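You operate a simulated robot arm through the tools that you are given. There is no shell and no other tool. Be economical: measure what you need, move in short steps, check, and stop when the job is done.

You run a simulated two-armed robot. Do the job below in one go: nothing can be reset, and whatever is moved stays where it is left.

TASK
On the basin side of the work table, fold the teal towel in half, so that its two short edges meet.

Only the result counts: the job must be done as asked and must still hold three seconds after the hand-in. Knocking over, shifting, dropping, spilling or breaking anything else fails it. Flat cloth is picked up by pressing the open fingertips on it (5 to 10 N) and closing them slowly along it; thin cloth reads only 2 to 8 mm in the jaws.

THE ROBOT
Two 6-joint arms with two-finger parallel grippers on one trunk, on a base that drives. Base frame: it is fixed to the floor where the robot stands at the start and does not move with it; the origin is under the middle of the robot, x ahead of it, y to its left, z up; the surface under the hand at the start is at about z = 0.78. Readings come in m, degrees, newtons and seconds.
The left shoulder is at the start at [-0.077, 0.177, 0.832], the right one opposite. With the tool pointing down near the work surface each hand reaches from about 0.1 to 0.74 m from the robot's upright axis, wherever it stands, measured 20 degrees to its own side. Places, roughly: basin side of the work table [0.5, 0.5, 0.8]; teal towel [0.5, 0.2, 0.8]. Payload 1.57 kg a hand.
The tool frame of a hand sits at the grasp point between the pads (the TCP): z along the fingers, y along the line on which they close. The tips reach 0.03 m beyond it. Largest opening 0.08 m; finger width 0.017, thickness 0.012; the body of the gripper, 0.04 by 0.082 m, starts 0.08 m behind the TCP.
Orientation is told as [roll, pitch, yaw] about the base's x, y, z axes, in that order, counted from this pose: with the fingers straight down and closing along the base's y, the tool's x points along the base's -x, its y along +y and its z along -z.

THE INTERFACE
- The arms move only by the tool arm_command. It takes "left_commands", "right_commands" or both (then of equal length, played together; a hand with none holds still); each is a list of rows, each an object of numbers (a shift or turn left out is 0, a gripper value left out holds the last): "x", "y", "z": the shift along the tool's x, y, z in m; "rx", "ry", "rz": the turn, a rotation vector about the tool's x, y, z in degrees; "grip": the closure, from 0 (fully open) to 1 (shut). In form: [{"x": .., "y": .., "z": .., "rx": .., "ry": .., "rz": .., "grip": ..}, ...]. A call has 1 to 12 rows; each row shifts and turns the commanded pose from where the row before left it, along the tool's axes as they then stand. Rows are played at 5 a second. More than 0.05 m and 8.6 degrees between two rows, or a gripper value outside its range, and nothing of the call is played. A pose out of reach is approached as far as the arm can. The call stops where the force on the tool passes 40 N (or 10 N more than at its start, if that is more) or the arm is blocked; 0.2 s more then pass. Each finger travels about 0.072 m/s and halts on what it meets, pressing with about 36 N; the grip force reading is that of the motor and also rises with nothing between the fingers. The clock runs only during rows and for 0.2 s after the last one: add rows that do not move to give the fingers time. It gives the time, the measured TCP pose, the force on the tool (base axes), the opening and the grip force at its end, in the units of the frame above (readings bear some noise), with the torque about the TCP (base axes, N m) and any sound that the robot's microphone picked up.
- Cameras (640 x 400 px; columns grow to the right, rows downward): "scene" is now at [0.0247, -0.0054, 1.5401]; the picture's right is [-0.13, -0.99, 0.00], its down [-0.86, 0.11, -0.50] and it looks along [0.50, -0.06, -0.86] (base axes); focal length 272 px, centre (320, 200). "left" rides on the left gripper at [0.072, 0.007, -0.122] in its tool frame; the picture's right is [-0.09, 1.00, 0.00], its down [-0.84, -0.08, -0.54] and it looks along [-0.54, -0.05, 0.84] (tool axes); focal length 238 px, centre (320, 200). "right" rides on the right gripper at [0.072, -0.007, -0.122] in its tool frame; the picture's right is [0.09, 1.00, 0.00], its down [-0.84, 0.08, -0.54] and it looks along [-0.54, 0.05, 0.84] (tool axes); focal length 238 px, centre (320, 200). There is no depth. A picture from a camera that has moved, and an enlarged one, comes with that camera's place and axes in the base frame and with its lens.
- camera(camera): a new picture of that camera. The clock stands still meanwhile.
- move_column(by): slides the trunk up (or, below 0, down) by that many m; the arms and the scene camera ride with it, the base frame stays. It gives what a move gives, with no picture.
- steer(legs): drives the robot by 1 to 6 legs, each [ahead, left, turn to the left] in m, m and degrees, along the robot's own axes; the way and the turn of a leg run together, so that a leg with both is an arc; at most 1.5 m and 180 degrees a leg. The arms and the cameras ride along, it lands a little off, and it stops where it bumps. It gives what a move gives.
- aim_head(pan, tilt): turns the head with the scene camera to pan (to the left, within 143 degrees either way) and tilt (down, from -29 to 69), counted from straight ahead of the robot. It gives what a move gives.
- inspect(camera, box): a new picture of the part [left, top, right, bottom] of that camera's present view, enlarged. The clock stands still meanwhile.
- job_done(): hands the job in; it is judged then, once.

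Work in short steps. Places have to be worked out from the pictures, the camera data and where the tool is seen: move nearer, look again, correct. Check each grasp and each placing, and mend what went wrong. You have 120 turns and 92 pictures in all, those below and enlarged ones among them. Open the grippers and draw the arms clear of the work before you hand the job in, unless the task says otherwise; then end with one line.

The tools are called after "Request:" by a JSON object that holds its "method" and its "body". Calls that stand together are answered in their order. arm_command: Moves the arms, as the interface text tells. Its arguments: {"type":"object","properties":{"left_commands":{"type":"array"},"right_commands":{"type":"array"}},"required":[]} The other tools are called the same way: move_column (by) slides the trunk up or down; steer (legs) drives the base; aim_head (pan, tilt) turns the head that bears the scene camera; camera (camera) takes a picture; inspect (camera, box) takes an enlarged picture of a part of a camera's view; job_done () hands the job in.

At the start:

```text
t: 0.0
left_tcp_pos: [0.4251, 0.3804, 1.021]
left_tcp_rot: [0.0, 0.0, 0.0]
left_contact_force: [-0.3, -0.3, -0.3]
left_wrist_torque: [-0.03, 0.01, -0.01]
left_finger_gap: 0.0797
left_grip_force: 0.0
right_tcp_pos: [0.4933, -0.0369, 1.0244]
right_tcp_rot: [-0.1, -0.1, 0.0]
right_contact_force: [-0.2, 0.2, -0.2]
right_wrist_torque: [0.01, -0.01, -0.01]
right_finger_gap: 0.0799
right_grip_force: 0.1
trunk travel left (down, up): [-0.275, 0.053]
robot x, y, heading: [0.001, -0.0001, -0.0]
head pan, tilt: [-7.2, 59.7]
```

scene: 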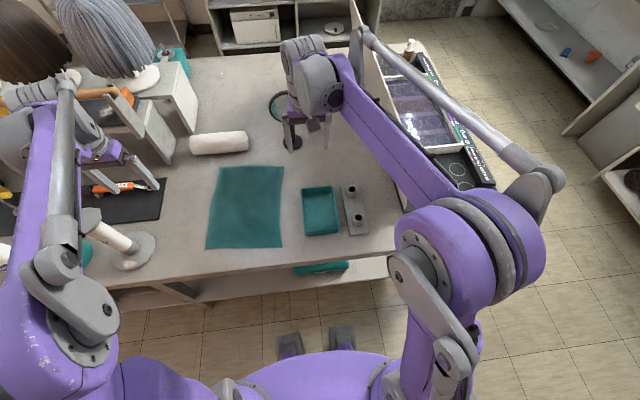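
right: 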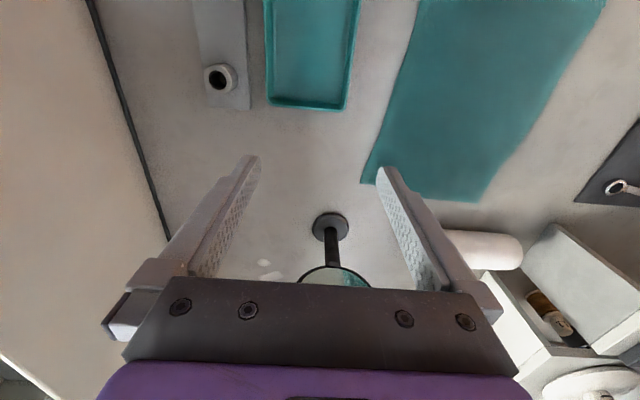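
left: 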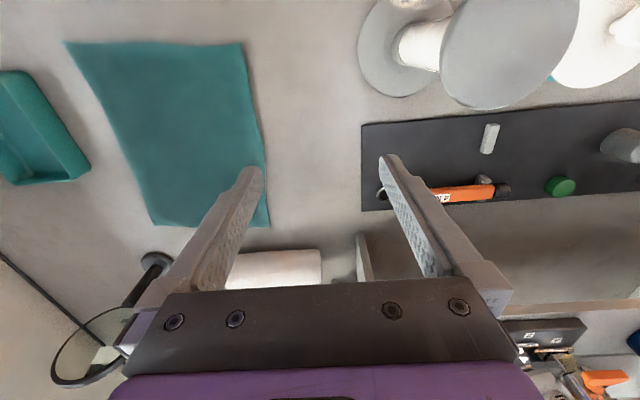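

I estimate the towel at x 0.33–0.64, y 0.06–0.285, with its short edges near and far. I'll enlarge the view to refine the corners.

Request:
{"method": "inspect", "body": {"camera": "scene", "box": [180, 80, 372, 280]}}

```text
2.00 times, centred on (276, 180) of scene
camera zoom: at [0.0247, -0.0054, 1.5401], right [-0.13, -0.99, 0.0], down [-0.86, 0.11, -0.5], along [0.5, -0.06, -0.86], focal length 545 px, centre (408, 240)
```

zoom: 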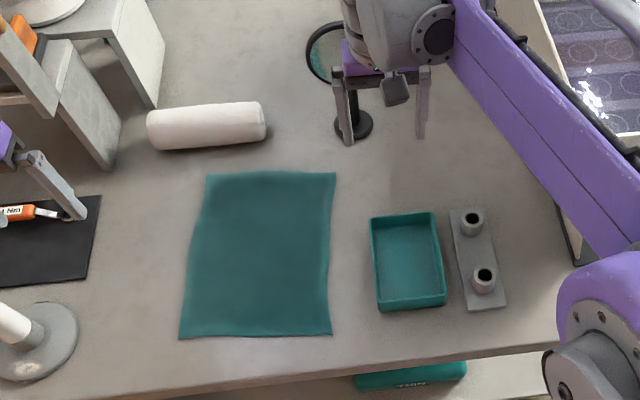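

Near corners are at about (.322,.074) and (.343,.295), far corners at (.620,.049) and (.647,.272). I'll bring both hands above the near edge, half open and yawed to line up with it.

Request:
{"method": "arm_command", "body": {"left_commands": [{"x": 0.0127, "y": -0.0193, "z": 0.0235, "grip": 0.4}, {"x": 0.0127, "y": -0.0193, "z": 0.0235}, {"x": 0.0127, "y": -0.0193, "z": 0.0235}, {"x": 0.0127, "y": -0.0193, "z": 0.0235}, {"x": 0.0127, "y": -0.0193, "z": 0.0235}, {"x": 0.0127, "y": -0.0193, "z": 0.0235}, {"rz": 6}, {}], "right_commands": [{"x": 0.0265, "y": 0.0233, "z": 0.0235, "grip": 0.4}, {"x": 0.0265, "y": 0.0233, "z": 0.0235}, {"x": 0.0265, "y": 0.0233, "z": 0.0235}, {"x": 0.0265, "y": 0.0233, "z": 0.0235}, {"x": 0.0265, "y": 0.0233, "z": 0.0235}, {"x": 0.0265, "y": 0.0233, "z": 0.0235}, {"rz": 6}, {}]}}

Request:
{"method": "camera", "body": {"camera": "scene"}}

Request:
{"method": "camera", "body": {"camera": "right"}}

Request:
{"method": "camera", "body": {"camera": "left"}}

```text
t: 1.8
left_tcp_pos: [0.35, 0.2648, 0.8788]
left_tcp_rot: [0.1, 0.0, -6.0]
left_contact_force: [-0.1, 0.6, -0.3]
left_wrist_torque: [-0.04, 0.01, 0.0]
left_finger_gap: 0.0479
left_grip_force: 0.0
right_tcp_pos: [0.3337, 0.1037, 0.8862]
right_tcp_rot: [0.0, -0.1, -6.1]
right_contact_force: [0.1, 0.3, -0.9]
right_wrist_torque: [-0.01, 0.0, 0.01]
right_finger_gap: 0.048
right_grip_force: 0.0
trunk travel left (down, up): [-0.275, 0.053]
robot x, y, heading: [-0.001, 0.0004, 0.1]
head pan, tilt: [-7.2, 59.7]
```

```text
87 pictures are left
camera scene: at [0.0246, -0.0053, 1.5401], right [-0.13, -0.99, 0.0], down [-0.86, 0.11, -0.5], along [0.5, -0.06, -0.86], focal length 272 px, centre (320, 200)
```

scene: 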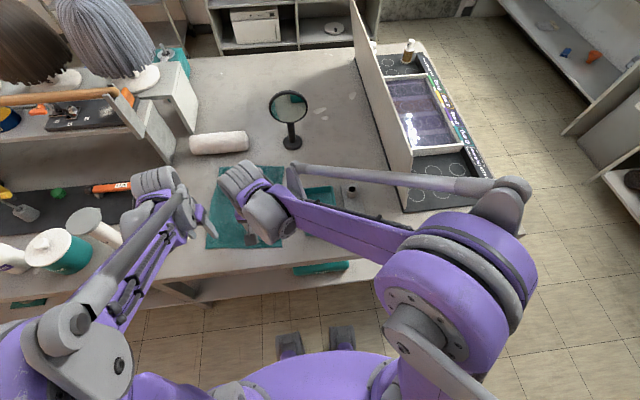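

```text
86 pictures are left
camera right: at [0.2612, 0.1044, 1.0085], right [0.01, 1.0, 0.0], down [0.84, -0.01, 0.54], along [0.54, -0.01, -0.84], focal length 238 px, centre (320, 200)
```

right: 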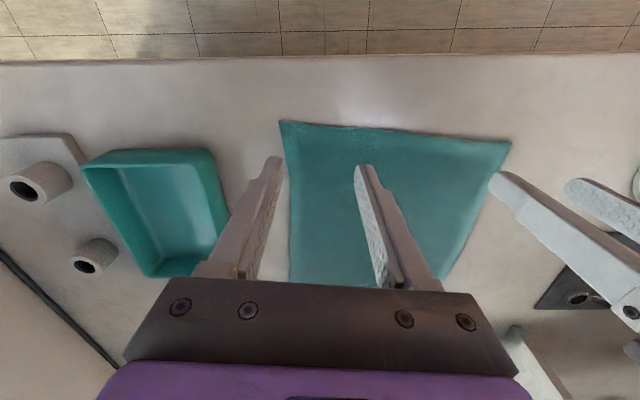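

```text
85 pictures are left
camera left: at [0.2777, 0.2796, 1.0022], right [0.2, 0.98, 0.0], down [0.82, -0.16, 0.54], along [0.53, -0.11, -0.84], focal length 238 px, centre (320, 200)
```

left: 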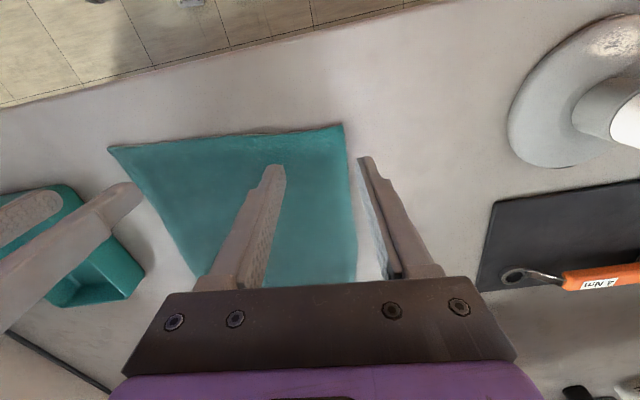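

Both wrist cameras agree on the near corners: (.320,.066) and (.342,.288). I'll shift both hands inward so all fingers land on cloth, then go down to just above it.

Request:
{"method": "arm_command", "body": {"left_commands": [{"y": -0.017}, {"z": 0.03}, {"z": 0.03}, {}], "right_commands": [{"y": 0.0093, "x": -0.0015}, {"z": 0.036}, {"z": 0.03}, {}]}}

Request:
{"method": "camera", "body": {"camera": "right"}}

Request:
{"method": "camera", "body": {"camera": "left"}}

```text
t: 2.8
left_tcp_pos: [0.3467, 0.2456, 0.8206]
left_tcp_rot: [0.0, 0.1, -6.0]
left_contact_force: [-0.3, -0.2, -0.5]
left_wrist_torque: [0.01, -0.03, 0.01]
left_finger_gap: 0.048
left_grip_force: 0.1
right_tcp_pos: [0.3366, 0.1121, 0.8187]
right_tcp_rot: [0.0, 0.0, -6.0]
right_contact_force: [-0.7, 0.0, 0.0]
right_wrist_torque: [-0.01, -0.03, -0.02]
right_finger_gap: 0.0481
right_grip_force: 0.0
trunk travel left (down, up): [-0.275, 0.053]
robot x, y, heading: [0.0, -0.0014, 0.0]
head pan, tilt: [-7.2, 59.7]
```

```text
84 pictures are left
camera right: at [0.2639, 0.1124, 0.9414], right [0.01, 1.0, 0.0], down [0.84, -0.01, 0.54], along [0.54, -0.01, -0.84], focal length 238 px, centre (320, 200)
```

right: 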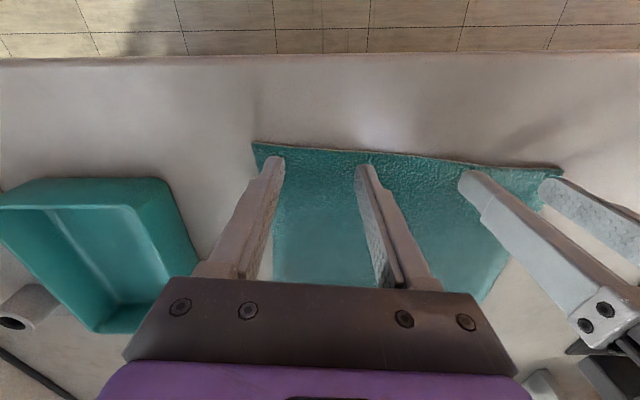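

```text
83 pictures are left
camera left: at [0.2754, 0.2599, 0.9429], right [0.2, 0.98, 0.0], down [0.82, -0.16, 0.54], along [0.53, -0.11, -0.84], focal length 238 px, centre (320, 200)
```

left: 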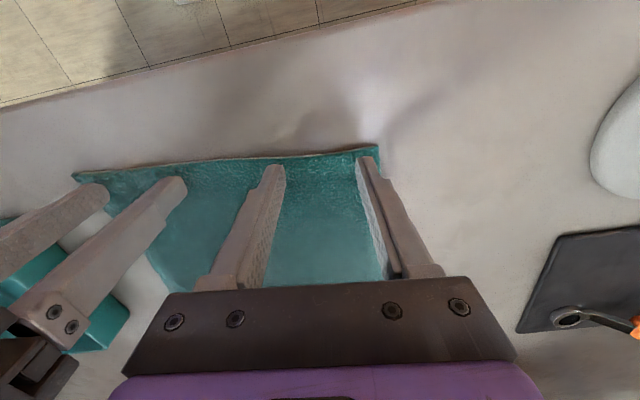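

The fingertips sit just above the cloth. I'll nudge the left hand 4 mm inward and step down to contact.

Request:
{"method": "arm_command", "body": {"left_commands": [{"y": -0.004}, {"z": 0.004}, {"z": 0.003}, {}], "right_commands": [{}, {"z": 0.003}, {"z": 0.003}, {}]}}

```text
t: 3.8
left_tcp_pos: [0.3482, 0.2424, 0.8137]
left_tcp_rot: [-0.1, -0.1, -5.9]
left_contact_force: [-0.2, 0.1, 1.8]
left_wrist_torque: [0.0, 0.0, 0.03]
left_finger_gap: 0.0479
left_grip_force: 0.0
right_tcp_pos: [0.3365, 0.1119, 0.8123]
right_tcp_rot: [0.0, -0.1, -6.0]
right_contact_force: [0.5, 1.1, 13.6]
right_wrist_torque: [-0.01, -0.02, -0.03]
right_finger_gap: 0.0479
right_grip_force: 0.1
trunk travel left (down, up): [-0.275, 0.053]
robot x, y, heading: [0.0017, -0.002, 0.1]
head pan, tilt: [-7.2, 59.7]
```

Both hands are touching: the right presses 13.6 N and the left 1.8 N. I'll trim both toward about 8 N.

Request:
{"method": "arm_command", "body": {"left_commands": [{"z": 0.0007}, {}], "right_commands": [{"z": -0.0006}, {}]}}

```text
t: 4.4
left_tcp_pos: [0.3481, 0.2419, 0.8141]
left_tcp_rot: [-0.1, -0.2, -6.0]
left_contact_force: [1.2, -0.8, 4.7]
left_wrist_torque: [0.0, -0.04, 0.03]
left_finger_gap: 0.0478
left_grip_force: 0.0
right_tcp_pos: [0.3363, 0.111, 0.8122]
right_tcp_rot: [0.0, 0.0, -6.0]
right_contact_force: [-1.0, -0.5, 15.9]
right_wrist_torque: [-0.08, 0.03, 0.03]
right_finger_gap: 0.0482
right_grip_force: 0.1
trunk travel left (down, up): [-0.275, 0.053]
robot x, y, heading: [0.0019, -0.0026, -0.1]
head pan, tilt: [-7.2, 59.7]
```

The right is still too firm at 15.9 N and the left a bit light at 4.7 N, so I'll trim again.

Request:
{"method": "arm_command", "body": {"left_commands": [{"z": 0.0007}, {}, {}], "right_commands": [{"z": -0.0018}, {}, {}]}}

```text
t: 5.2
left_tcp_pos: [0.3463, 0.242, 0.8126]
left_tcp_rot: [-0.1, 0.0, -6.0]
left_contact_force: [1.0, -3.8, 17.1]
left_wrist_torque: [-0.07, -0.03, -0.02]
left_finger_gap: 0.0479
left_grip_force: 0.1
right_tcp_pos: [0.3364, 0.1113, 0.8157]
right_tcp_rot: [0.1, -0.1, -5.9]
right_contact_force: [0.2, -0.2, 0.0]
right_wrist_torque: [-0.01, -0.03, 0.01]
right_finger_gap: 0.0481
right_grip_force: 0.1
trunk travel left (down, up): [-0.275, 0.053]
robot x, y, heading: [-0.0031, 0.0007, -0.2]
head pan, tilt: [-7.2, 59.7]
```

Stiffness is high, so I'll make finer trims.

Request:
{"method": "arm_command", "body": {"left_commands": [{"z": -0.0006}, {}, {}], "right_commands": [{"z": 0.0011}, {}, {}]}}

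```text
t: 6.0
left_tcp_pos: [0.3476, 0.2434, 0.8141]
left_tcp_rot: [-0.1, 0.0, -6.0]
left_contact_force: [0.6, -2.3, 7.8]
left_wrist_torque: [-0.06, -0.02, 0.01]
left_finger_gap: 0.048
left_grip_force: 0.0
right_tcp_pos: [0.3358, 0.1123, 0.8135]
right_tcp_rot: [0.0, -0.1, -5.9]
right_contact_force: [-0.4, 0.0, 3.2]
right_wrist_torque: [-0.04, 0.01, -0.01]
right_finger_gap: 0.0479
right_grip_force: 0.4
trunk travel left (down, up): [-0.275, 0.053]
robot x, y, heading: [0.0001, 0.0014, 0.1]
head pan, tilt: [-7.2, 59.7]
```

The left is at 7.8 N. I'll add a touch on the right and close both slowly.

Request:
{"method": "arm_command", "body": {"left_commands": [{}, {"grip": 0.45}, {"grip": 0.5}, {"grip": 0.55}, {"grip": 0.6}, {"grip": 0.65}, {"grip": 0.7}, {"grip": 0.75}, {"grip": 0.8}, {"grip": 0.86}, {"grip": 0.93}, {"grip": 1.0}], "right_commands": [{"z": 0.0005}, {"grip": 0.45}, {"grip": 0.5}, {"grip": 0.55}, {"grip": 0.6}, {"grip": 0.65}, {"grip": 0.7}, {"grip": 0.75}, {"grip": 0.8}, {"grip": 0.86}, {"grip": 0.93}, {"grip": 1.0}]}}

Request:
{"method": "camera", "body": {"camera": "right"}}

Request:
{"method": "camera", "body": {"camera": "left"}}

```text
t: 8.6
left_tcp_pos: [0.3474, 0.2425, 0.8141]
left_tcp_rot: [-0.2, 0.0, -6.1]
left_contact_force: [-0.7, -11.8, 7.1]
left_wrist_torque: [-0.35, 0.02, 0.0]
left_finger_gap: 0.0046
left_grip_force: 24.9
right_tcp_pos: [0.3373, 0.1128, 0.8127]
right_tcp_rot: [0.1, -0.1, -6.0]
right_contact_force: [0.5, 10.8, 4.1]
right_wrist_torque: [0.35, -0.01, 0.04]
right_finger_gap: 0.0038
right_grip_force: 24.8
trunk travel left (down, up): [-0.275, 0.053]
robot x, y, heading: [-0.0006, -0.0, -0.1]
head pan, tilt: [-7.2, 59.7]
```

```text
82 pictures are left
camera right: at [0.265, 0.1136, 0.936], right [0.01, 1.0, 0.0], down [0.84, -0.01, 0.54], along [0.54, 0.0, -0.84], focal length 238 px, centre (320, 200)
```

right: 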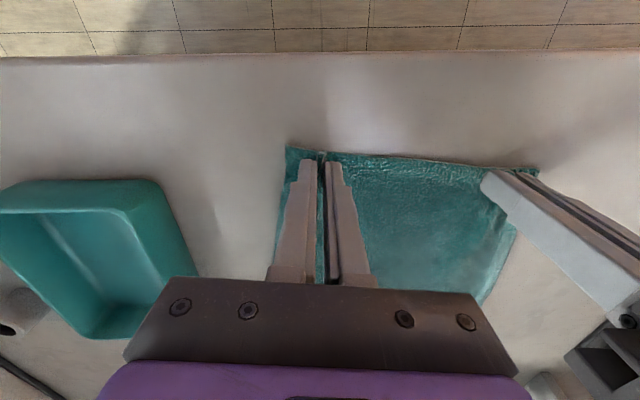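

```text
81 pictures are left
camera left: at [0.2753, 0.2575, 0.9357], right [0.2, 0.98, 0.0], down [0.82, -0.16, 0.54], along [0.53, -0.11, -0.84], focal length 238 px, centre (320, 200)
```

left: 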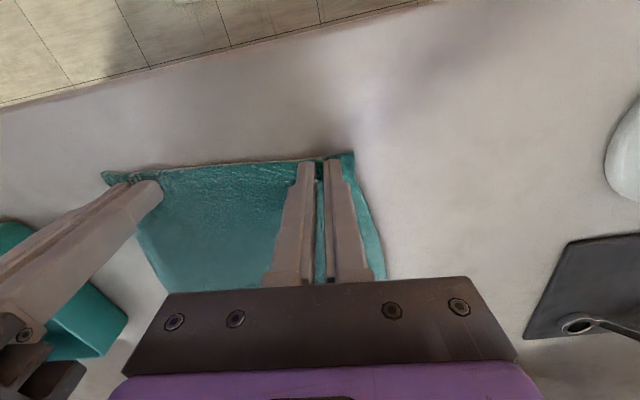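

Both grips hold cloth, but laying the edge down cleanly needs the fingers tilted outward, and that would be out of reach at the far side. I'll reopen slowly while pressing, which re-spreads the cloth, and fold far to near instead.

Request:
{"method": "arm_command", "body": {"left_commands": [{"grip": 0.92}, {"grip": 0.84}, {"grip": 0.76}, {"grip": 0.68}, {"grip": 0.6}, {"grip": 0.52}, {"grip": 0.45}, {"grip": 0.4}, {}, {"z": -0.02}, {"z": -0.04}, {}], "right_commands": [{"grip": 0.92}, {"grip": 0.84}, {"grip": 0.76}, {"grip": 0.68}, {"grip": 0.6}, {"grip": 0.52}, {"grip": 0.45}, {"grip": 0.4}, {}, {"z": -0.02}, {"z": -0.04}, {}]}}

Request:
{"method": "camera", "body": {"camera": "right"}}

Request:
{"method": "camera", "body": {"camera": "left"}}

```text
t: 11.2
left_tcp_pos: [0.3473, 0.2433, 0.8714]
left_tcp_rot: [-0.1, 0.0, -5.9]
left_contact_force: [0.4, -0.1, -0.8]
left_wrist_torque: [0.01, -0.02, -0.01]
left_finger_gap: 0.0484
left_grip_force: 0.1
right_tcp_pos: [0.3362, 0.1125, 0.8712]
right_tcp_rot: [0.0, 0.0, -6.0]
right_contact_force: [-0.6, 0.1, -0.9]
right_wrist_torque: [0.02, 0.02, -0.02]
right_finger_gap: 0.0479
right_grip_force: 0.0
trunk travel left (down, up): [-0.275, 0.053]
robot x, y, heading: [-0.0006, -0.0022, 0.0]
head pan, tilt: [-7.2, 59.7]
```

```text
80 pictures are left
camera right: at [0.2649, 0.1127, 0.9938], right [0.01, 1.0, 0.0], down [0.84, -0.01, 0.54], along [0.54, -0.01, -0.84], focal length 238 px, centre (320, 200)
```

right: 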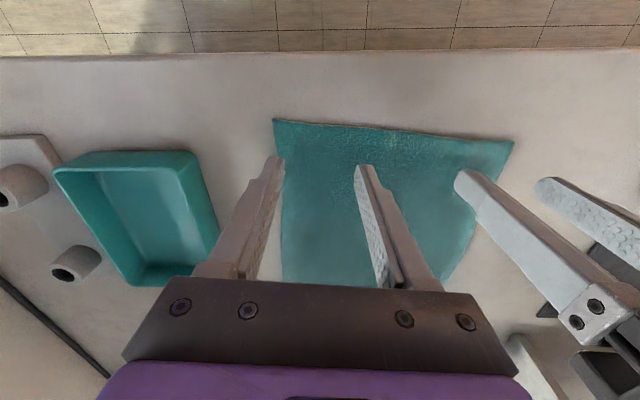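

```text
79 pictures are left
camera left: at [0.2763, 0.2581, 0.9941], right [0.2, 0.98, 0.0], down [0.82, -0.16, 0.54], along [0.53, -0.11, -0.84], focal length 238 px, centre (320, 200)
```

left: 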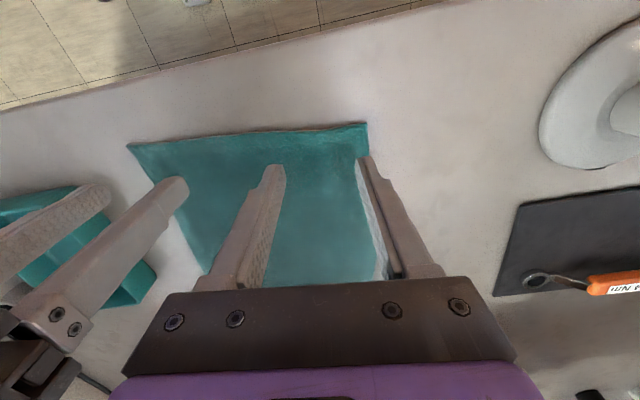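

The cloth is flat again. Now both hands go above the far edge, aiming at (.612,.092) and (.629,.221).

Request:
{"method": "arm_command", "body": {"left_commands": [{"x": -0.0404, "y": 0.0011, "z": -0.01}, {"x": -0.0404, "y": 0.0011, "z": -0.01}, {"x": -0.0404, "y": 0.0011}, {"x": -0.0404, "y": 0.0011}, {"x": -0.0404, "y": 0.0011}, {"x": -0.0404, "y": 0.0011}, {"x": -0.0404, "y": 0.0011}, {}], "right_commands": [{"x": -0.0396, "y": 0.0012, "z": -0.01}, {"x": -0.0396, "y": 0.0012, "z": -0.01}, {"x": -0.0396, "y": 0.0012}, {"x": -0.0396, "y": 0.0012}, {"x": -0.0396, "y": 0.0012}, {"x": -0.0396, "y": 0.0012}, {"x": -0.0396, "y": 0.0012}, {}]}}

Request:
{"method": "camera", "body": {"camera": "right"}}

Request:
{"method": "camera", "body": {"camera": "left"}}

Request:
{"method": "camera", "body": {"camera": "scene"}}

```text
t: 13.0
left_tcp_pos: [0.6269, 0.2229, 0.8944]
left_tcp_rot: [0.1, -0.1, -6.0]
left_contact_force: [-0.9, 0.1, 0.1]
left_wrist_torque: [0.03, 0.0, -0.03]
left_finger_gap: 0.048
left_grip_force: 0.0
right_tcp_pos: [0.6133, 0.0899, 0.8958]
right_tcp_rot: [0.0, -0.1, -6.0]
right_contact_force: [-0.4, -1.0, 0.4]
right_wrist_torque: [0.02, -0.02, 0.0]
right_finger_gap: 0.0482
right_grip_force: 0.1
trunk travel left (down, up): [-0.275, 0.053]
robot x, y, heading: [-0.0003, -0.0004, 0.2]
head pan, tilt: [-7.2, 59.7]
```

```text
78 pictures are left
camera right: at [0.5411, 0.0914, 1.0171], right [0.01, 1.0, 0.0], down [0.84, -0.01, 0.54], along [0.54, -0.01, -0.84], focal length 238 px, centre (320, 200)
```

right: 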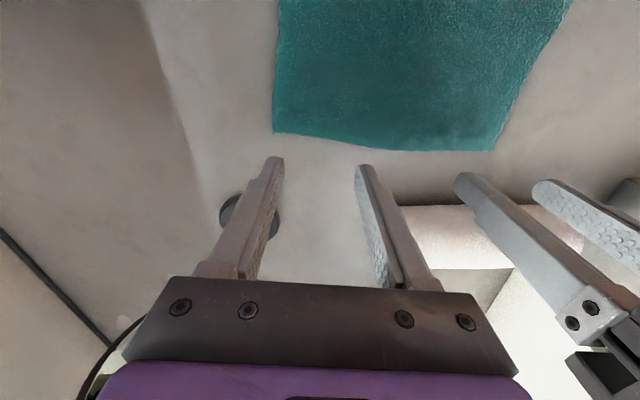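

```text
77 pictures are left
camera left: at [0.5547, 0.2373, 1.0165], right [0.2, 0.98, 0.0], down [0.82, -0.16, 0.54], along [0.53, -0.11, -0.84], focal length 238 px, centre (320, 200)
```

left: 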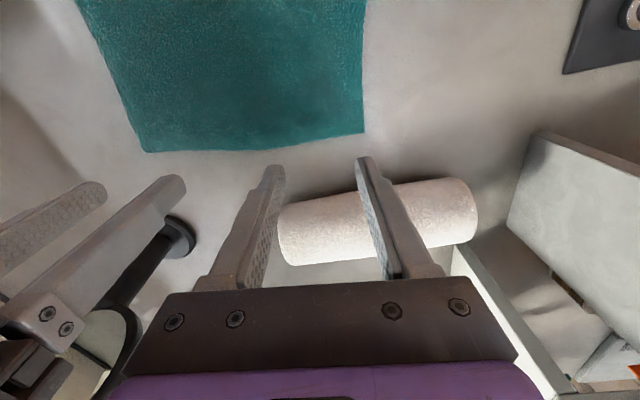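

```text
76 pictures are left
camera scene: at [0.0228, -0.0056, 1.5401], right [-0.13, -0.99, 0.0], down [-0.86, 0.11, -0.51], along [0.5, -0.06, -0.86], focal length 272 px, centre (320, 200)
```

scene: 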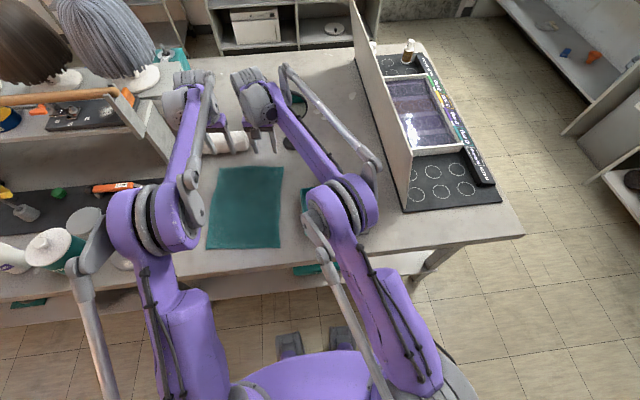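

The far corners are at (.611,.042) and (.634,.267). I'll pull back 5–6 mm to get about 1 cm inside the edge and descend to just above the cloth.

Request:
{"method": "arm_command", "body": {"left_commands": [{"x": 0.006}, {"z": 0.038}, {"z": 0.038}, {}, {}], "right_commands": [{"x": 0.0055}, {"z": 0.039}, {"z": 0.039}, {}, {}]}}

Request:
{"method": "camera", "body": {"camera": "right"}}

Request:
{"method": "camera", "body": {"camera": "left"}}

```text
t: 14.2
left_tcp_pos: [0.6233, 0.2226, 0.8145]
left_tcp_rot: [0.0, 0.1, -6.0]
left_contact_force: [-0.5, -1.2, 0.1]
left_wrist_torque: [0.03, -0.01, 0.01]
left_finger_gap: 0.0478
left_grip_force: 0.0
right_tcp_pos: [0.6086, 0.0907, 0.8147]
right_tcp_rot: [0.1, -0.1, -6.0]
right_contact_force: [-0.7, 0.4, 2.0]
right_wrist_torque: [0.0, -0.01, 0.01]
right_finger_gap: 0.0478
right_grip_force: 0.0
trunk travel left (down, up): [-0.275, 0.053]
robot x, y, heading: [0.0002, 0.0033, 0.3]
head pan, tilt: [-7.2, 59.7]
```

```text
75 pictures are left
camera right: at [0.5369, 0.092, 0.937], right [0.01, 1.0, 0.0], down [0.84, -0.01, 0.54], along [0.54, -0.01, -0.84], focal length 238 px, centre (320, 200)
```

right: 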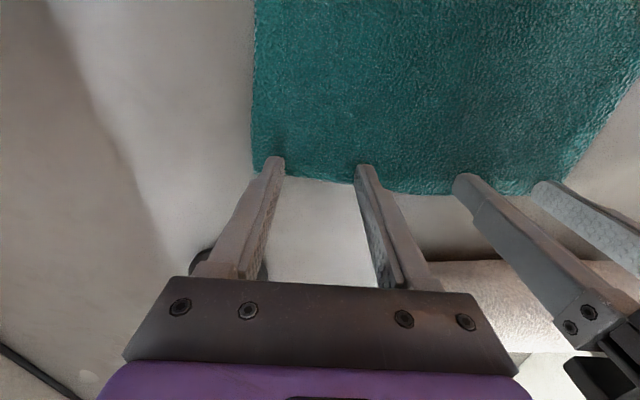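

```text
74 pictures are left
camera left: at [0.551, 0.2363, 0.9377], right [0.2, 0.98, 0.0], down [0.82, -0.16, 0.54], along [0.53, -0.11, -0.84], focal length 238 px, centre (320, 200)
```

left: 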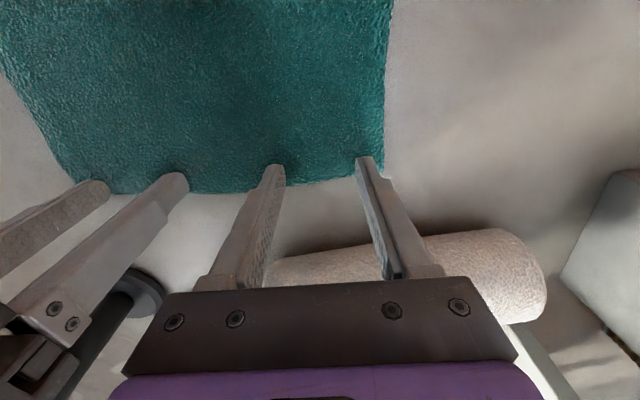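

The fingertips are on the cloth, with the edge about 4 mm beyond them. I'll press a little further.

Request:
{"method": "arm_command", "body": {"left_commands": [{"z": 0.001}, {}, {}], "right_commands": [{"z": 0.0005}, {}, {}]}}

```text
t: 15.0
left_tcp_pos: [0.6236, 0.2225, 0.8145]
left_tcp_rot: [0.0, 0.0, -5.9]
left_contact_force: [0.2, -0.8, 0.9]
left_wrist_torque: [-0.03, -0.01, -0.01]
left_finger_gap: 0.048
left_grip_force: 0.1
right_tcp_pos: [0.6094, 0.0909, 0.8156]
right_tcp_rot: [0.0, -0.2, -6.0]
right_contact_force: [0.0, 0.3, 1.7]
right_wrist_torque: [0.03, -0.02, -0.01]
right_finger_gap: 0.048
right_grip_force: 0.2
trunk travel left (down, up): [-0.275, 0.053]
robot x, y, heading: [-0.0012, -0.0013, -0.1]
head pan, tilt: [-7.2, 59.7]
```

Contact is still light, so a bit more.

Request:
{"method": "arm_command", "body": {"left_commands": [{"z": 0.0009}, {}, {}], "right_commands": [{"z": 0.0008}, {}, {}]}}

```text
t: 15.8
left_tcp_pos: [0.6235, 0.2219, 0.8142]
left_tcp_rot: [0.0, 0.0, -6.0]
left_contact_force: [-0.3, -1.4, 2.5]
left_wrist_torque: [-0.06, -0.02, -0.03]
left_finger_gap: 0.0483
left_grip_force: 0.1
right_tcp_pos: [0.6074, 0.0916, 0.8151]
right_tcp_rot: [0.0, -0.2, -6.0]
right_contact_force: [-0.4, 0.3, 2.4]
right_wrist_torque: [0.01, 0.01, 0.0]
right_finger_gap: 0.048
right_grip_force: 0.0
trunk travel left (down, up): [-0.275, 0.053]
robot x, y, heading: [0.0004, 0.0022, 0.1]
head pan, tilt: [-7.2, 59.7]
```

Both read about 2.5 N, so I'll go down another 0.8 mm each.

Request:
{"method": "arm_command", "body": {"left_commands": [{"z": 0.0008}, {}, {}], "right_commands": [{"z": 0.0008}, {}, {}]}}

```text
t: 16.6
left_tcp_pos: [0.6237, 0.2215, 0.8146]
left_tcp_rot: [0.0, 0.0, -6.1]
left_contact_force: [-0.3, -0.7, 1.7]
left_wrist_torque: [-0.04, 0.02, 0.04]
left_finger_gap: 0.0482
left_grip_force: 0.0
right_tcp_pos: [0.6072, 0.0904, 0.8125]
right_tcp_rot: [0.0, -0.1, -6.0]
right_contact_force: [1.4, 0.3, 3.8]
right_wrist_torque: [0.05, -0.04, -0.02]
right_finger_gap: 0.0481
right_grip_force: 0.1
trunk travel left (down, up): [-0.275, 0.053]
robot x, y, heading: [-0.0015, -0.0017, 0.1]
head pan, tilt: [-7.2, 59.7]
```

The left stays light, so it gets a little more than the right.

Request:
{"method": "arm_command", "body": {"left_commands": [{"z": 0.0012}, {}, {}], "right_commands": [{"z": 0.0006}, {}, {}]}}

```text
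t: 17.4
left_tcp_pos: [0.6229, 0.223, 0.8139]
left_tcp_rot: [0.0, -0.1, -6.0]
left_contact_force: [0.1, -0.3, 2.9]
left_wrist_torque: [0.05, -0.04, -0.01]
left_finger_gap: 0.0483
left_grip_force: 0.0
right_tcp_pos: [0.6078, 0.0911, 0.8133]
right_tcp_rot: [0.1, -0.1, -6.0]
right_contact_force: [-0.4, -0.5, 11.6]
right_wrist_torque: [0.03, 0.03, 0.02]
right_finger_gap: 0.0481
right_grip_force: 0.2
trunk travel left (down, up): [-0.275, 0.053]
robot x, y, heading: [0.0032, 0.0015, -0.0]
head pan, tilt: [-7.2, 59.7]
```

The right is at 11.6 N, so I'll back it off slightly, and push the left a bit more.

Request:
{"method": "arm_command", "body": {"left_commands": [{"z": 0.0007}, {}, {}], "right_commands": [{"z": -0.0002}, {}, {}]}}

```text
t: 18.2
left_tcp_pos: [0.6219, 0.2229, 0.8134]
left_tcp_rot: [0.0, -0.1, -6.0]
left_contact_force: [1.4, 1.2, 13.6]
left_wrist_torque: [0.04, -0.09, -0.01]
left_finger_gap: 0.0481
left_grip_force: 0.0
right_tcp_pos: [0.6091, 0.0911, 0.8134]
right_tcp_rot: [0.0, 0.0, -6.0]
right_contact_force: [0.0, 0.7, 7.9]
right_wrist_torque: [0.03, 0.04, 0.01]
right_finger_gap: 0.048
right_grip_force: 0.5
trunk travel left (down, up): [-0.275, 0.053]
robot x, y, heading: [-0.0006, -0.0017, -0.2]
head pan, tilt: [-7.2, 59.7]
```

I'll ease the left up slightly, then close both slowly.

Request:
{"method": "arm_command", "body": {"left_commands": [{"z": -0.0003}, {"grip": 0.45}, {"grip": 0.5}, {"grip": 0.55}, {"grip": 0.6}, {"grip": 0.65}, {"grip": 0.7}, {"grip": 0.75}, {"grip": 0.8}, {"grip": 0.86}, {"grip": 0.93}, {"grip": 1.0}], "right_commands": [{}, {"grip": 0.45}, {"grip": 0.5}, {"grip": 0.55}, {"grip": 0.6}, {"grip": 0.65}, {"grip": 0.7}, {"grip": 0.75}, {"grip": 0.8}, {"grip": 0.86}, {"grip": 0.93}, {"grip": 1.0}]}}

Request:
{"method": "camera", "body": {"camera": "right"}}

Request:
{"method": "camera", "body": {"camera": "left"}}

```text
t: 20.8
left_tcp_pos: [0.6224, 0.2209, 0.8135]
left_tcp_rot: [0.0, -0.1, -6.2]
left_contact_force: [-0.9, -9.6, 8.9]
left_wrist_torque: [-0.28, 0.05, -0.02]
left_finger_gap: 0.0042
left_grip_force: 25.2
right_tcp_pos: [0.6078, 0.0923, 0.8136]
right_tcp_rot: [0.1, -0.1, -6.0]
right_contact_force: [1.1, 9.4, 6.4]
right_wrist_torque: [0.28, -0.03, 0.04]
right_finger_gap: 0.0041
right_grip_force: 24.3
trunk travel left (down, up): [-0.275, 0.053]
robot x, y, heading: [0.0019, 0.0017, 0.0]
head pan, tilt: [-7.2, 59.7]
```

```text
73 pictures are left
camera right: at [0.5359, 0.0928, 0.9355], right [0.01, 1.0, 0.0], down [0.84, -0.01, 0.54], along [0.54, 0.0, -0.84], focal length 238 px, centre (320, 200)
```

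right: 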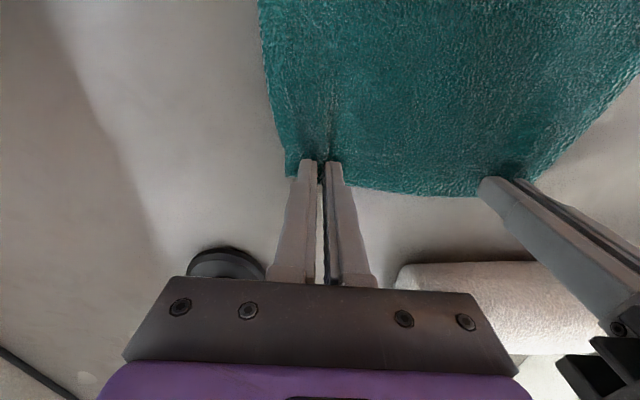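

```text
72 pictures are left
camera left: at [0.5507, 0.2358, 0.9355], right [0.2, 0.98, 0.0], down [0.82, -0.16, 0.54], along [0.53, -0.11, -0.84], focal length 238 px, centre (320, 200)
```

left: 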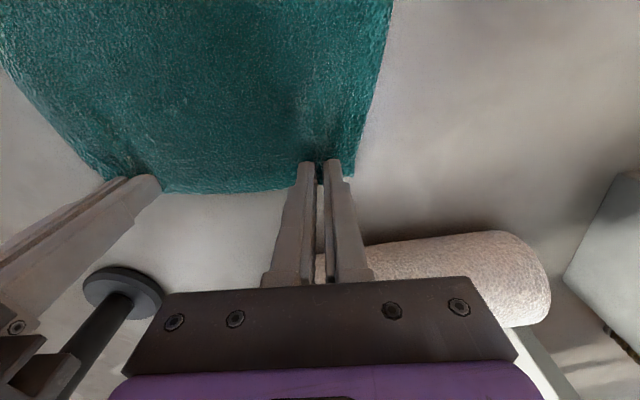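

Both pinches hold (4 mm, about 25 N). I'll raise the far edge along the first half of the fold arc.

Request:
{"method": "arm_command", "body": {"left_commands": [{"x": 0.0024, "z": -0.0172}, {"x": 0.0024, "z": -0.0172}, {"x": 0.007, "z": -0.016}, {"x": 0.007, "z": -0.016}, {"x": 0.0111, "y": -0.0005, "z": -0.0138}, {"x": 0.0111, "y": -0.0005, "z": -0.0138}, {"x": 0.0145, "y": -0.0005, "z": -0.0106}, {"x": 0.0145, "y": -0.0005, "z": -0.0106}, {"x": 0.0169, "y": -0.0005, "z": -0.0066}, {"x": 0.0169, "y": -0.0005, "z": -0.0066}, {"x": 0.0181, "y": -0.0005, "z": -0.0022}, {"x": 0.0181, "y": -0.0005, "z": -0.0022}], "right_commands": [{"x": 0.0024, "z": -0.0172}, {"x": 0.0024, "z": -0.0172}, {"x": 0.007, "z": -0.016}, {"x": 0.007, "z": -0.016}, {"x": 0.0111, "y": -0.0005, "z": -0.0138}, {"x": 0.0111, "y": -0.0005, "z": -0.0138}, {"x": 0.0145, "y": -0.0005, "z": -0.0106}, {"x": 0.0145, "y": -0.0005, "z": -0.0106}, {"x": 0.0169, "y": -0.0005, "z": -0.0066}, {"x": 0.0169, "y": -0.0005, "z": -0.0066}, {"x": 0.0181, "y": -0.0005, "z": -0.0022}, {"x": 0.0181, "y": -0.0005, "z": -0.0022}]}}

Request:
{"method": "camera", "body": {"camera": "scene"}}

Request:
{"method": "camera", "body": {"camera": "right"}}

Request:
{"method": "camera", "body": {"camera": "left"}}

```text
t: 23.4
left_tcp_pos: [0.4807, 0.2329, 0.9463]
left_tcp_rot: [0.0, 0.0, -5.9]
left_contact_force: [-0.9, -15.5, -0.1]
left_wrist_torque: [-0.49, 0.03, 0.01]
left_finger_gap: 0.0045
left_grip_force: 25.1
right_tcp_pos: [0.4684, 0.1012, 0.9451]
right_tcp_rot: [0.0, -0.1, -6.1]
right_contact_force: [0.0, 16.6, 0.3]
right_wrist_torque: [0.55, -0.04, 0.11]
right_finger_gap: 0.004
right_grip_force: 24.6
trunk travel left (down, up): [-0.275, 0.053]
robot x, y, heading: [-0.0026, -0.0003, 0.3]
head pan, tilt: [-7.2, 59.7]
```

```text
71 pictures are left
camera scene: at [0.0233, -0.0056, 1.5401], right [-0.13, -0.99, 0.0], down [-0.86, 0.11, -0.51], along [0.5, -0.06, -0.86], focal length 272 px, centre (320, 200)
```

scene: 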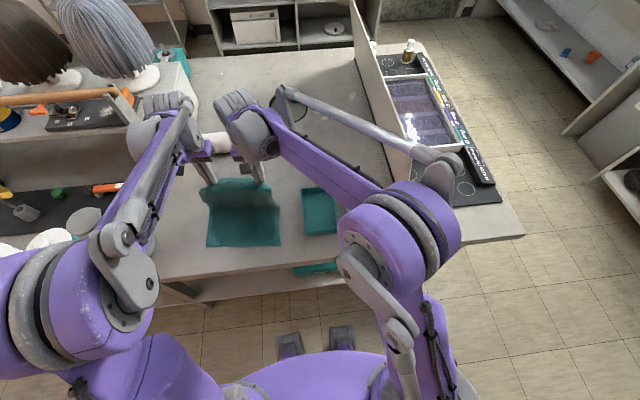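

```text
70 pictures are left
camera right: at [0.3963, 0.1023, 1.067], right [0.01, 1.0, 0.0], down [0.84, -0.01, 0.54], along [0.54, -0.01, -0.84], focal length 238 px, centre (320, 200)
```

right: 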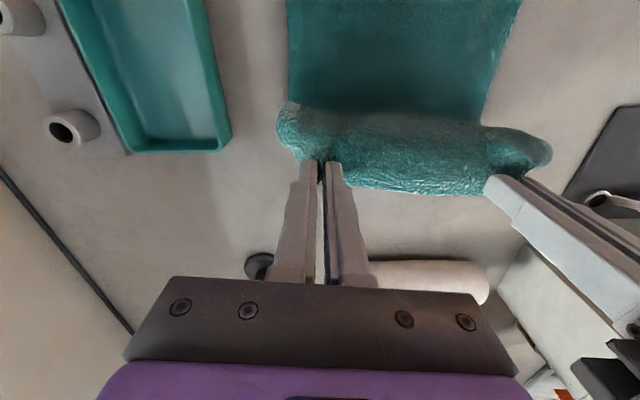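

```text
69 pictures are left
camera left: at [0.4087, 0.2475, 1.0689], right [0.2, 0.98, 0.0], down [0.82, -0.16, 0.54], along [0.53, -0.11, -0.84], focal length 238 px, centre (320, 200)
```

left: 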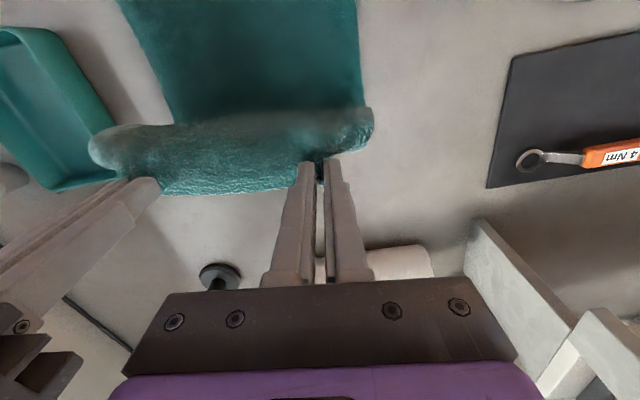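

The edge is up and both pinches hold. I'll now tilt the fingers forward 40° about the TCP and relieve a little of the side tension.

Request:
{"method": "arm_command", "body": {"left_commands": [{"ry": -8, "y": -0.001}, {"ry": -8, "y": -0.001}, {"ry": -8}, {"ry": -8}, {"ry": -8}, {}], "right_commands": [{"ry": -8, "y": 0.001}, {"ry": -8, "y": 0.001}, {"ry": -8}, {"ry": -8}, {"ry": -8}, {}]}}

Request:
{"method": "camera", "body": {"camera": "right"}}

Request:
{"method": "camera", "body": {"camera": "scene"}}

```text
t: 24.8
left_tcp_pos: [0.483, 0.2308, 0.9449]
left_tcp_rot: [0.0, -40.1, -6.0]
left_contact_force: [-0.5, -5.8, 0.0]
left_wrist_torque: [-0.12, 0.04, -0.11]
left_finger_gap: 0.0041
left_grip_force: 24.6
right_tcp_pos: [0.4699, 0.1052, 0.9457]
right_tcp_rot: [0.0, -40.0, -6.0]
right_contact_force: [0.6, 5.8, -0.2]
right_wrist_torque: [0.1, 0.0, 0.12]
right_finger_gap: 0.0038
right_grip_force: 25.1
trunk travel left (down, up): [-0.275, 0.053]
robot x, y, heading: [-0.0, -0.0017, -0.0]
head pan, tilt: [-7.2, 59.7]
```

```text
68 pictures are left
camera right: at [0.336, 0.1118, 0.993], right [0.03, 1.0, -0.06], down [0.3, 0.05, 0.95], along [0.95, -0.05, -0.29], focal length 238 px, centre (320, 200)
```

right: 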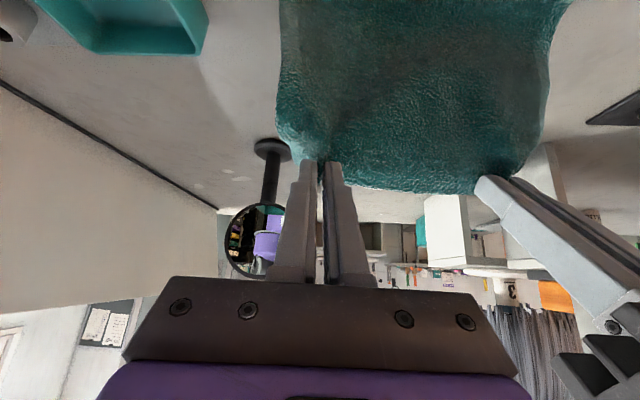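

```text
67 pictures are left
camera scene: at [0.0252, -0.0055, 1.5401], right [-0.13, -0.99, 0.0], down [-0.86, 0.11, -0.5], along [0.5, -0.06, -0.86], focal length 272 px, centre (320, 200)
```

scene: 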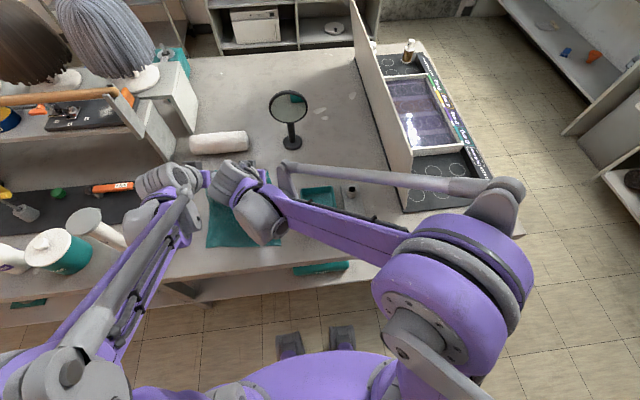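

The tilt works. I'll add 16° more so the edge strip turns over more, still at the top of the arc.

Request:
{"method": "arm_command", "body": {"left_commands": [{"ry": -8}, {"ry": -8}, {}], "right_commands": [{"ry": -8}, {"ry": -8}, {}]}}

```text
t: 25.6
left_tcp_pos: [0.483, 0.2305, 0.9451]
left_tcp_rot: [0.0, -56.1, -5.9]
left_contact_force: [-0.7, -5.7, 0.8]
left_wrist_torque: [-0.07, -0.01, -0.13]
left_finger_gap: 0.0043
left_grip_force: 25.2
right_tcp_pos: [0.4684, 0.1041, 0.9433]
right_tcp_rot: [-0.1, -56.1, -5.9]
right_contact_force: [0.7, 5.1, -0.6]
right_wrist_torque: [0.03, 0.03, 0.13]
right_finger_gap: 0.0038
right_grip_force: 24.7
trunk travel left (down, up): [-0.275, 0.053]
robot x, y, heading: [0.0005, -0.0019, 0.2]
head pan, tilt: [-7.2, 59.7]
```

The pose is reached. Now the second half of the arc, stopping about 2 cm above landing height.

Request:
{"method": "arm_command", "body": {"left_commands": [{"x": 0.0124, "z": -0.0144}, {"x": 0.0124, "z": -0.0144}, {"x": 0.0153, "z": -0.0109}, {"x": 0.0153, "z": -0.0109}, {"x": 0.0172, "z": -0.0065}, {"x": 0.0172, "z": -0.0065}, {"x": 0.0179, "z": -0.0019}, {"x": 0.0179, "z": -0.0019}, {"x": 0.0174, "z": 0.0029}, {"x": 0.0174, "z": 0.0029}, {"x": 0.0141, "z": 0.0047}, {}], "right_commands": [{"x": 0.0124, "z": -0.0144}, {"x": 0.0124, "z": -0.0144}, {"x": 0.0153, "z": -0.0109}, {"x": 0.0153, "z": -0.0109}, {"x": 0.0172, "z": -0.0065}, {"x": 0.0172, "z": -0.0065}, {"x": 0.0179, "z": -0.0019}, {"x": 0.0179, "z": -0.0019}, {"x": 0.0174, "z": 0.0029}, {"x": 0.0174, "z": 0.0029}, {"x": 0.0141, "z": 0.0047}, {}]}}

Request:
{"method": "camera", "body": {"camera": "right"}}

Request:
{"method": "camera", "body": {"camera": "left"}}

Request:
{"method": "camera", "body": {"camera": "scene"}}

```text
t: 28.2
left_tcp_pos: [0.3514, 0.244, 0.8652]
left_tcp_rot: [0.0, -55.9, -6.0]
left_contact_force: [-3.2, -14.1, -4.1]
left_wrist_torque: [-0.21, 0.15, -0.41]
left_finger_gap: 0.0045
left_grip_force: 25.1
left hand out of reach, approached as far as the arm can: row 10, 11
right_tcp_pos: [0.3244, 0.1191, 0.8323]
right_tcp_rot: [0.1, -56.1, -6.0]
right_contact_force: [3.0, 14.9, 3.2]
right_wrist_torque: [0.21, -0.12, 0.35]
right_finger_gap: 0.0039
right_grip_force: 25.3
trunk travel left (down, up): [-0.275, 0.053]
robot x, y, heading: [0.0013, -0.0011, -0.0]
head pan, tilt: [-7.2, 59.7]
```

```text
66 pictures are left
camera right: at [0.1829, 0.1274, 0.8413], right [0.05, 1.0, -0.08], down [0.03, 0.07, 1.0], along [1.0, -0.05, -0.02], focal length 238 px, centre (320, 200)
```

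right: 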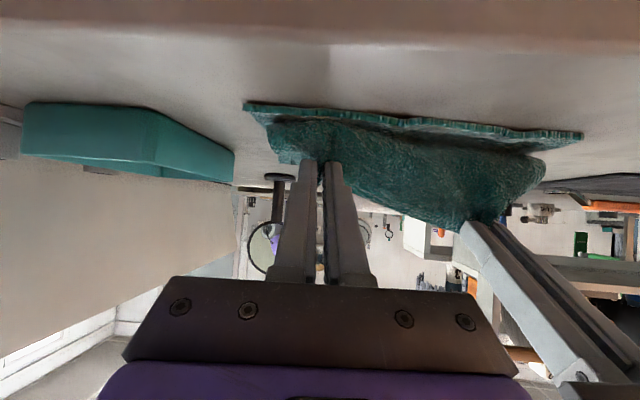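

```text
65 pictures are left
camera left: at [0.2113, 0.267, 0.8748], right [0.16, 0.98, 0.08], down [0.01, -0.08, 1.0], along [0.99, -0.16, -0.02], focal length 238 px, centre (320, 200)
```

left: 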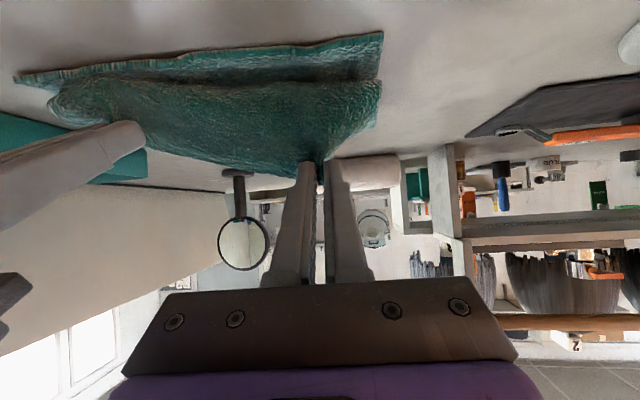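

```text
64 pictures are left
camera scene: at [0.0246, -0.0056, 1.5401], right [-0.13, -0.99, 0.0], down [-0.86, 0.11, -0.5], along [0.5, -0.06, -0.86], focal length 272 px, centre (320, 200)
```

scene: 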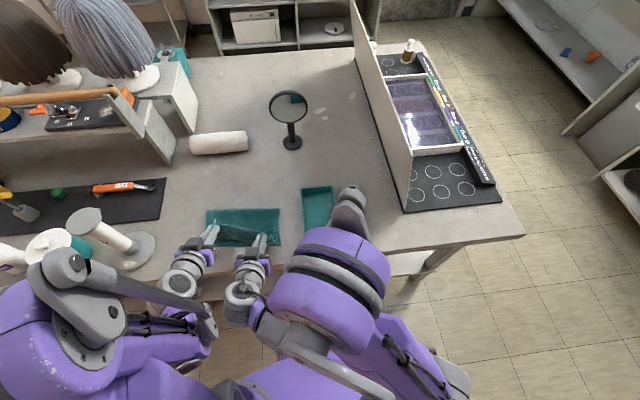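

The right hand is in place; the left couldn't reach this tilt that close in. I'll untilt the left by 16° so it can come down.

Request:
{"method": "arm_command", "body": {"left_commands": [{"ry": 8}, {"ry": 8}, {}]}}

```text
t: 29.0
left_tcp_pos: [0.3512, 0.246, 0.8662]
left_tcp_rot: [0.0, -39.8, -6.0]
left_contact_force: [-1.7, -14.1, -2.8]
left_wrist_torque: [-0.27, 0.09, -0.27]
left_finger_gap: 0.0043
left_grip_force: 25.2
right_tcp_pos: [0.3246, 0.1197, 0.8313]
right_tcp_rot: [0.1, -55.9, -6.0]
right_contact_force: [1.9, 13.2, 2.6]
right_wrist_torque: [0.2, -0.1, 0.36]
right_finger_gap: 0.0037
right_grip_force: 25.1
trunk travel left (down, up): [-0.275, 0.053]
robot x, y, heading: [0.0021, 0.0008, 0.0]
head pan, tilt: [-7.2, 59.7]
```

The left now sits at 40° and is free to move; I'll bring it down level with the right.

Request:
{"method": "arm_command", "body": {"left_commands": [{"x": 0.013, "z": 0.0107, "y": -0.001}, {"x": 0.0128, "z": 0.0107, "y": -0.001}, {}]}}

Request:
{"method": "camera", "body": {"camera": "right"}}

Request:
{"method": "camera", "body": {"camera": "left"}}

```text
t: 29.8
left_tcp_pos: [0.3438, 0.2463, 0.8332]
left_tcp_rot: [0.0, -40.1, -6.0]
left_contact_force: [-0.6, -8.0, 1.5]
left_wrist_torque: [-0.18, 0.05, -0.15]
left_finger_gap: 0.0042
left_grip_force: 24.2
right_tcp_pos: [0.3231, 0.118, 0.8324]
right_tcp_rot: [0.0, -56.0, -6.1]
right_contact_force: [0.4, 7.8, -1.5]
right_wrist_torque: [0.08, 0.02, 0.24]
right_finger_gap: 0.0038
right_grip_force: 24.8
trunk travel left (down, up): [-0.275, 0.053]
robot x, y, heading: [-0.0002, -0.0039, -0.0]
head pan, tilt: [-7.2, 59.7]
```

```text
63 pictures are left
camera right: at [0.1828, 0.1269, 0.8414], right [0.05, 1.0, -0.08], down [0.03, 0.08, 1.0], along [1.0, -0.06, -0.02], focal length 238 px, centre (320, 200)
```

right: 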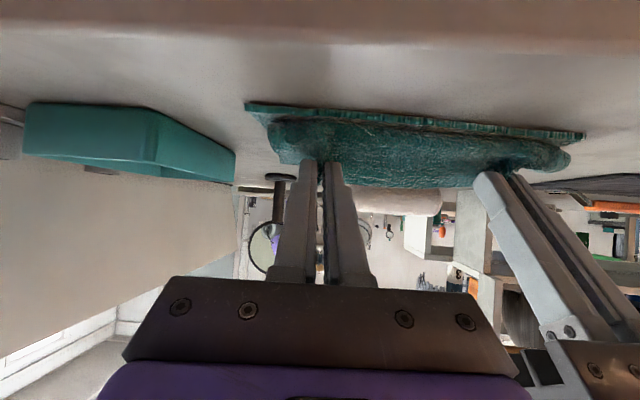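

```text
62 pictures are left
camera left: at [0.2123, 0.2665, 0.8812], right [0.17, 0.98, 0.06], down [0.28, -0.11, 0.95], along [0.94, -0.15, -0.3], focal length 238 px, centre (320, 200)
```

left: 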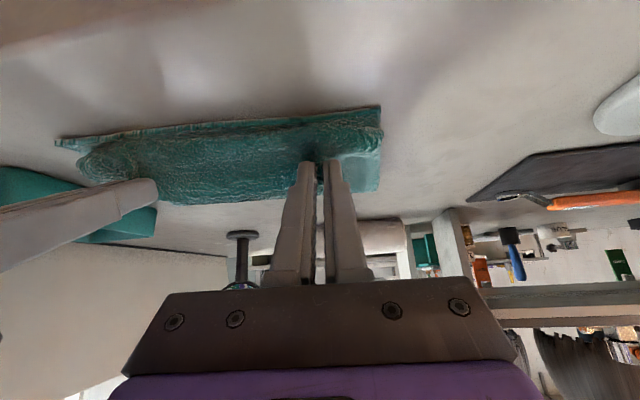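

The roll of cloth lies just inside the near edge. Now lower both hands to the lower layer.

Request:
{"method": "arm_command", "body": {"left_commands": [{"x": 0.0051, "z": 0.0061}, {"x": 0.0052, "z": 0.0062}, {}], "right_commands": [{"x": 0.0075, "z": 0.005}, {"x": 0.0074, "z": 0.0051}, {}]}}

Request:
{"method": "camera", "body": {"camera": "right"}}

Request:
{"method": "camera", "body": {"camera": "left"}}

```text
t: 30.6
left_tcp_pos: [0.3442, 0.2459, 0.8173]
left_tcp_rot: [-0.1, -40.1, -6.0]
left_contact_force: [0.1, -6.5, 6.8]
left_wrist_torque: [-0.17, -0.1, -0.14]
left_finger_gap: 0.0041
left_grip_force: 24.4
right_tcp_pos: [0.3236, 0.1185, 0.815]
right_tcp_rot: [0.0, -56.1, -6.0]
right_contact_force: [1.0, 8.7, 0.8]
right_wrist_torque: [0.09, -0.02, 0.24]
right_finger_gap: 0.0036
right_grip_force: 24.9
trunk travel left (down, up): [-0.275, 0.053]
robot x, y, heading: [-0.0025, -0.0023, -0.1]
head pan, tilt: [-7.2, 59.7]
```

```text
61 pictures are left
camera right: at [0.1831, 0.1267, 0.8231], right [0.05, 1.0, -0.08], down [0.03, 0.07, 1.0], along [1.0, -0.05, -0.02], focal length 238 px, centre (320, 200)
```

right: 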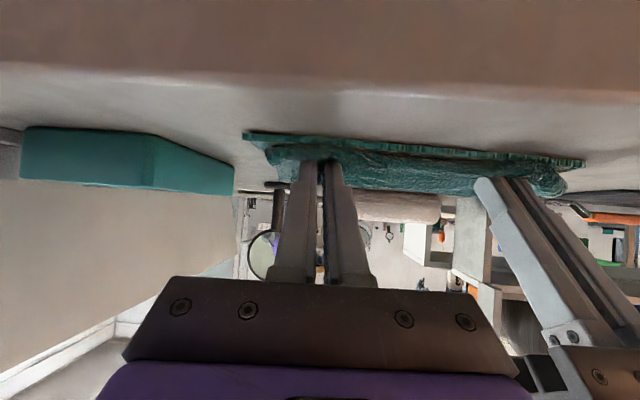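

```text
60 pictures are left
camera left: at [0.2113, 0.2667, 0.8643], right [0.17, 0.98, 0.06], down [0.28, -0.11, 0.95], along [0.94, -0.15, -0.3], focal length 238 px, centre (320, 200)
```

left: 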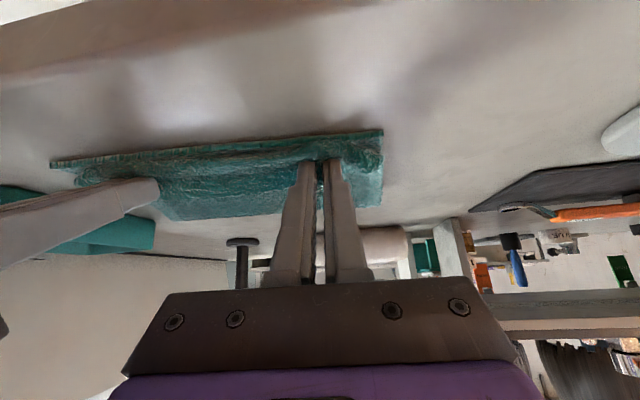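

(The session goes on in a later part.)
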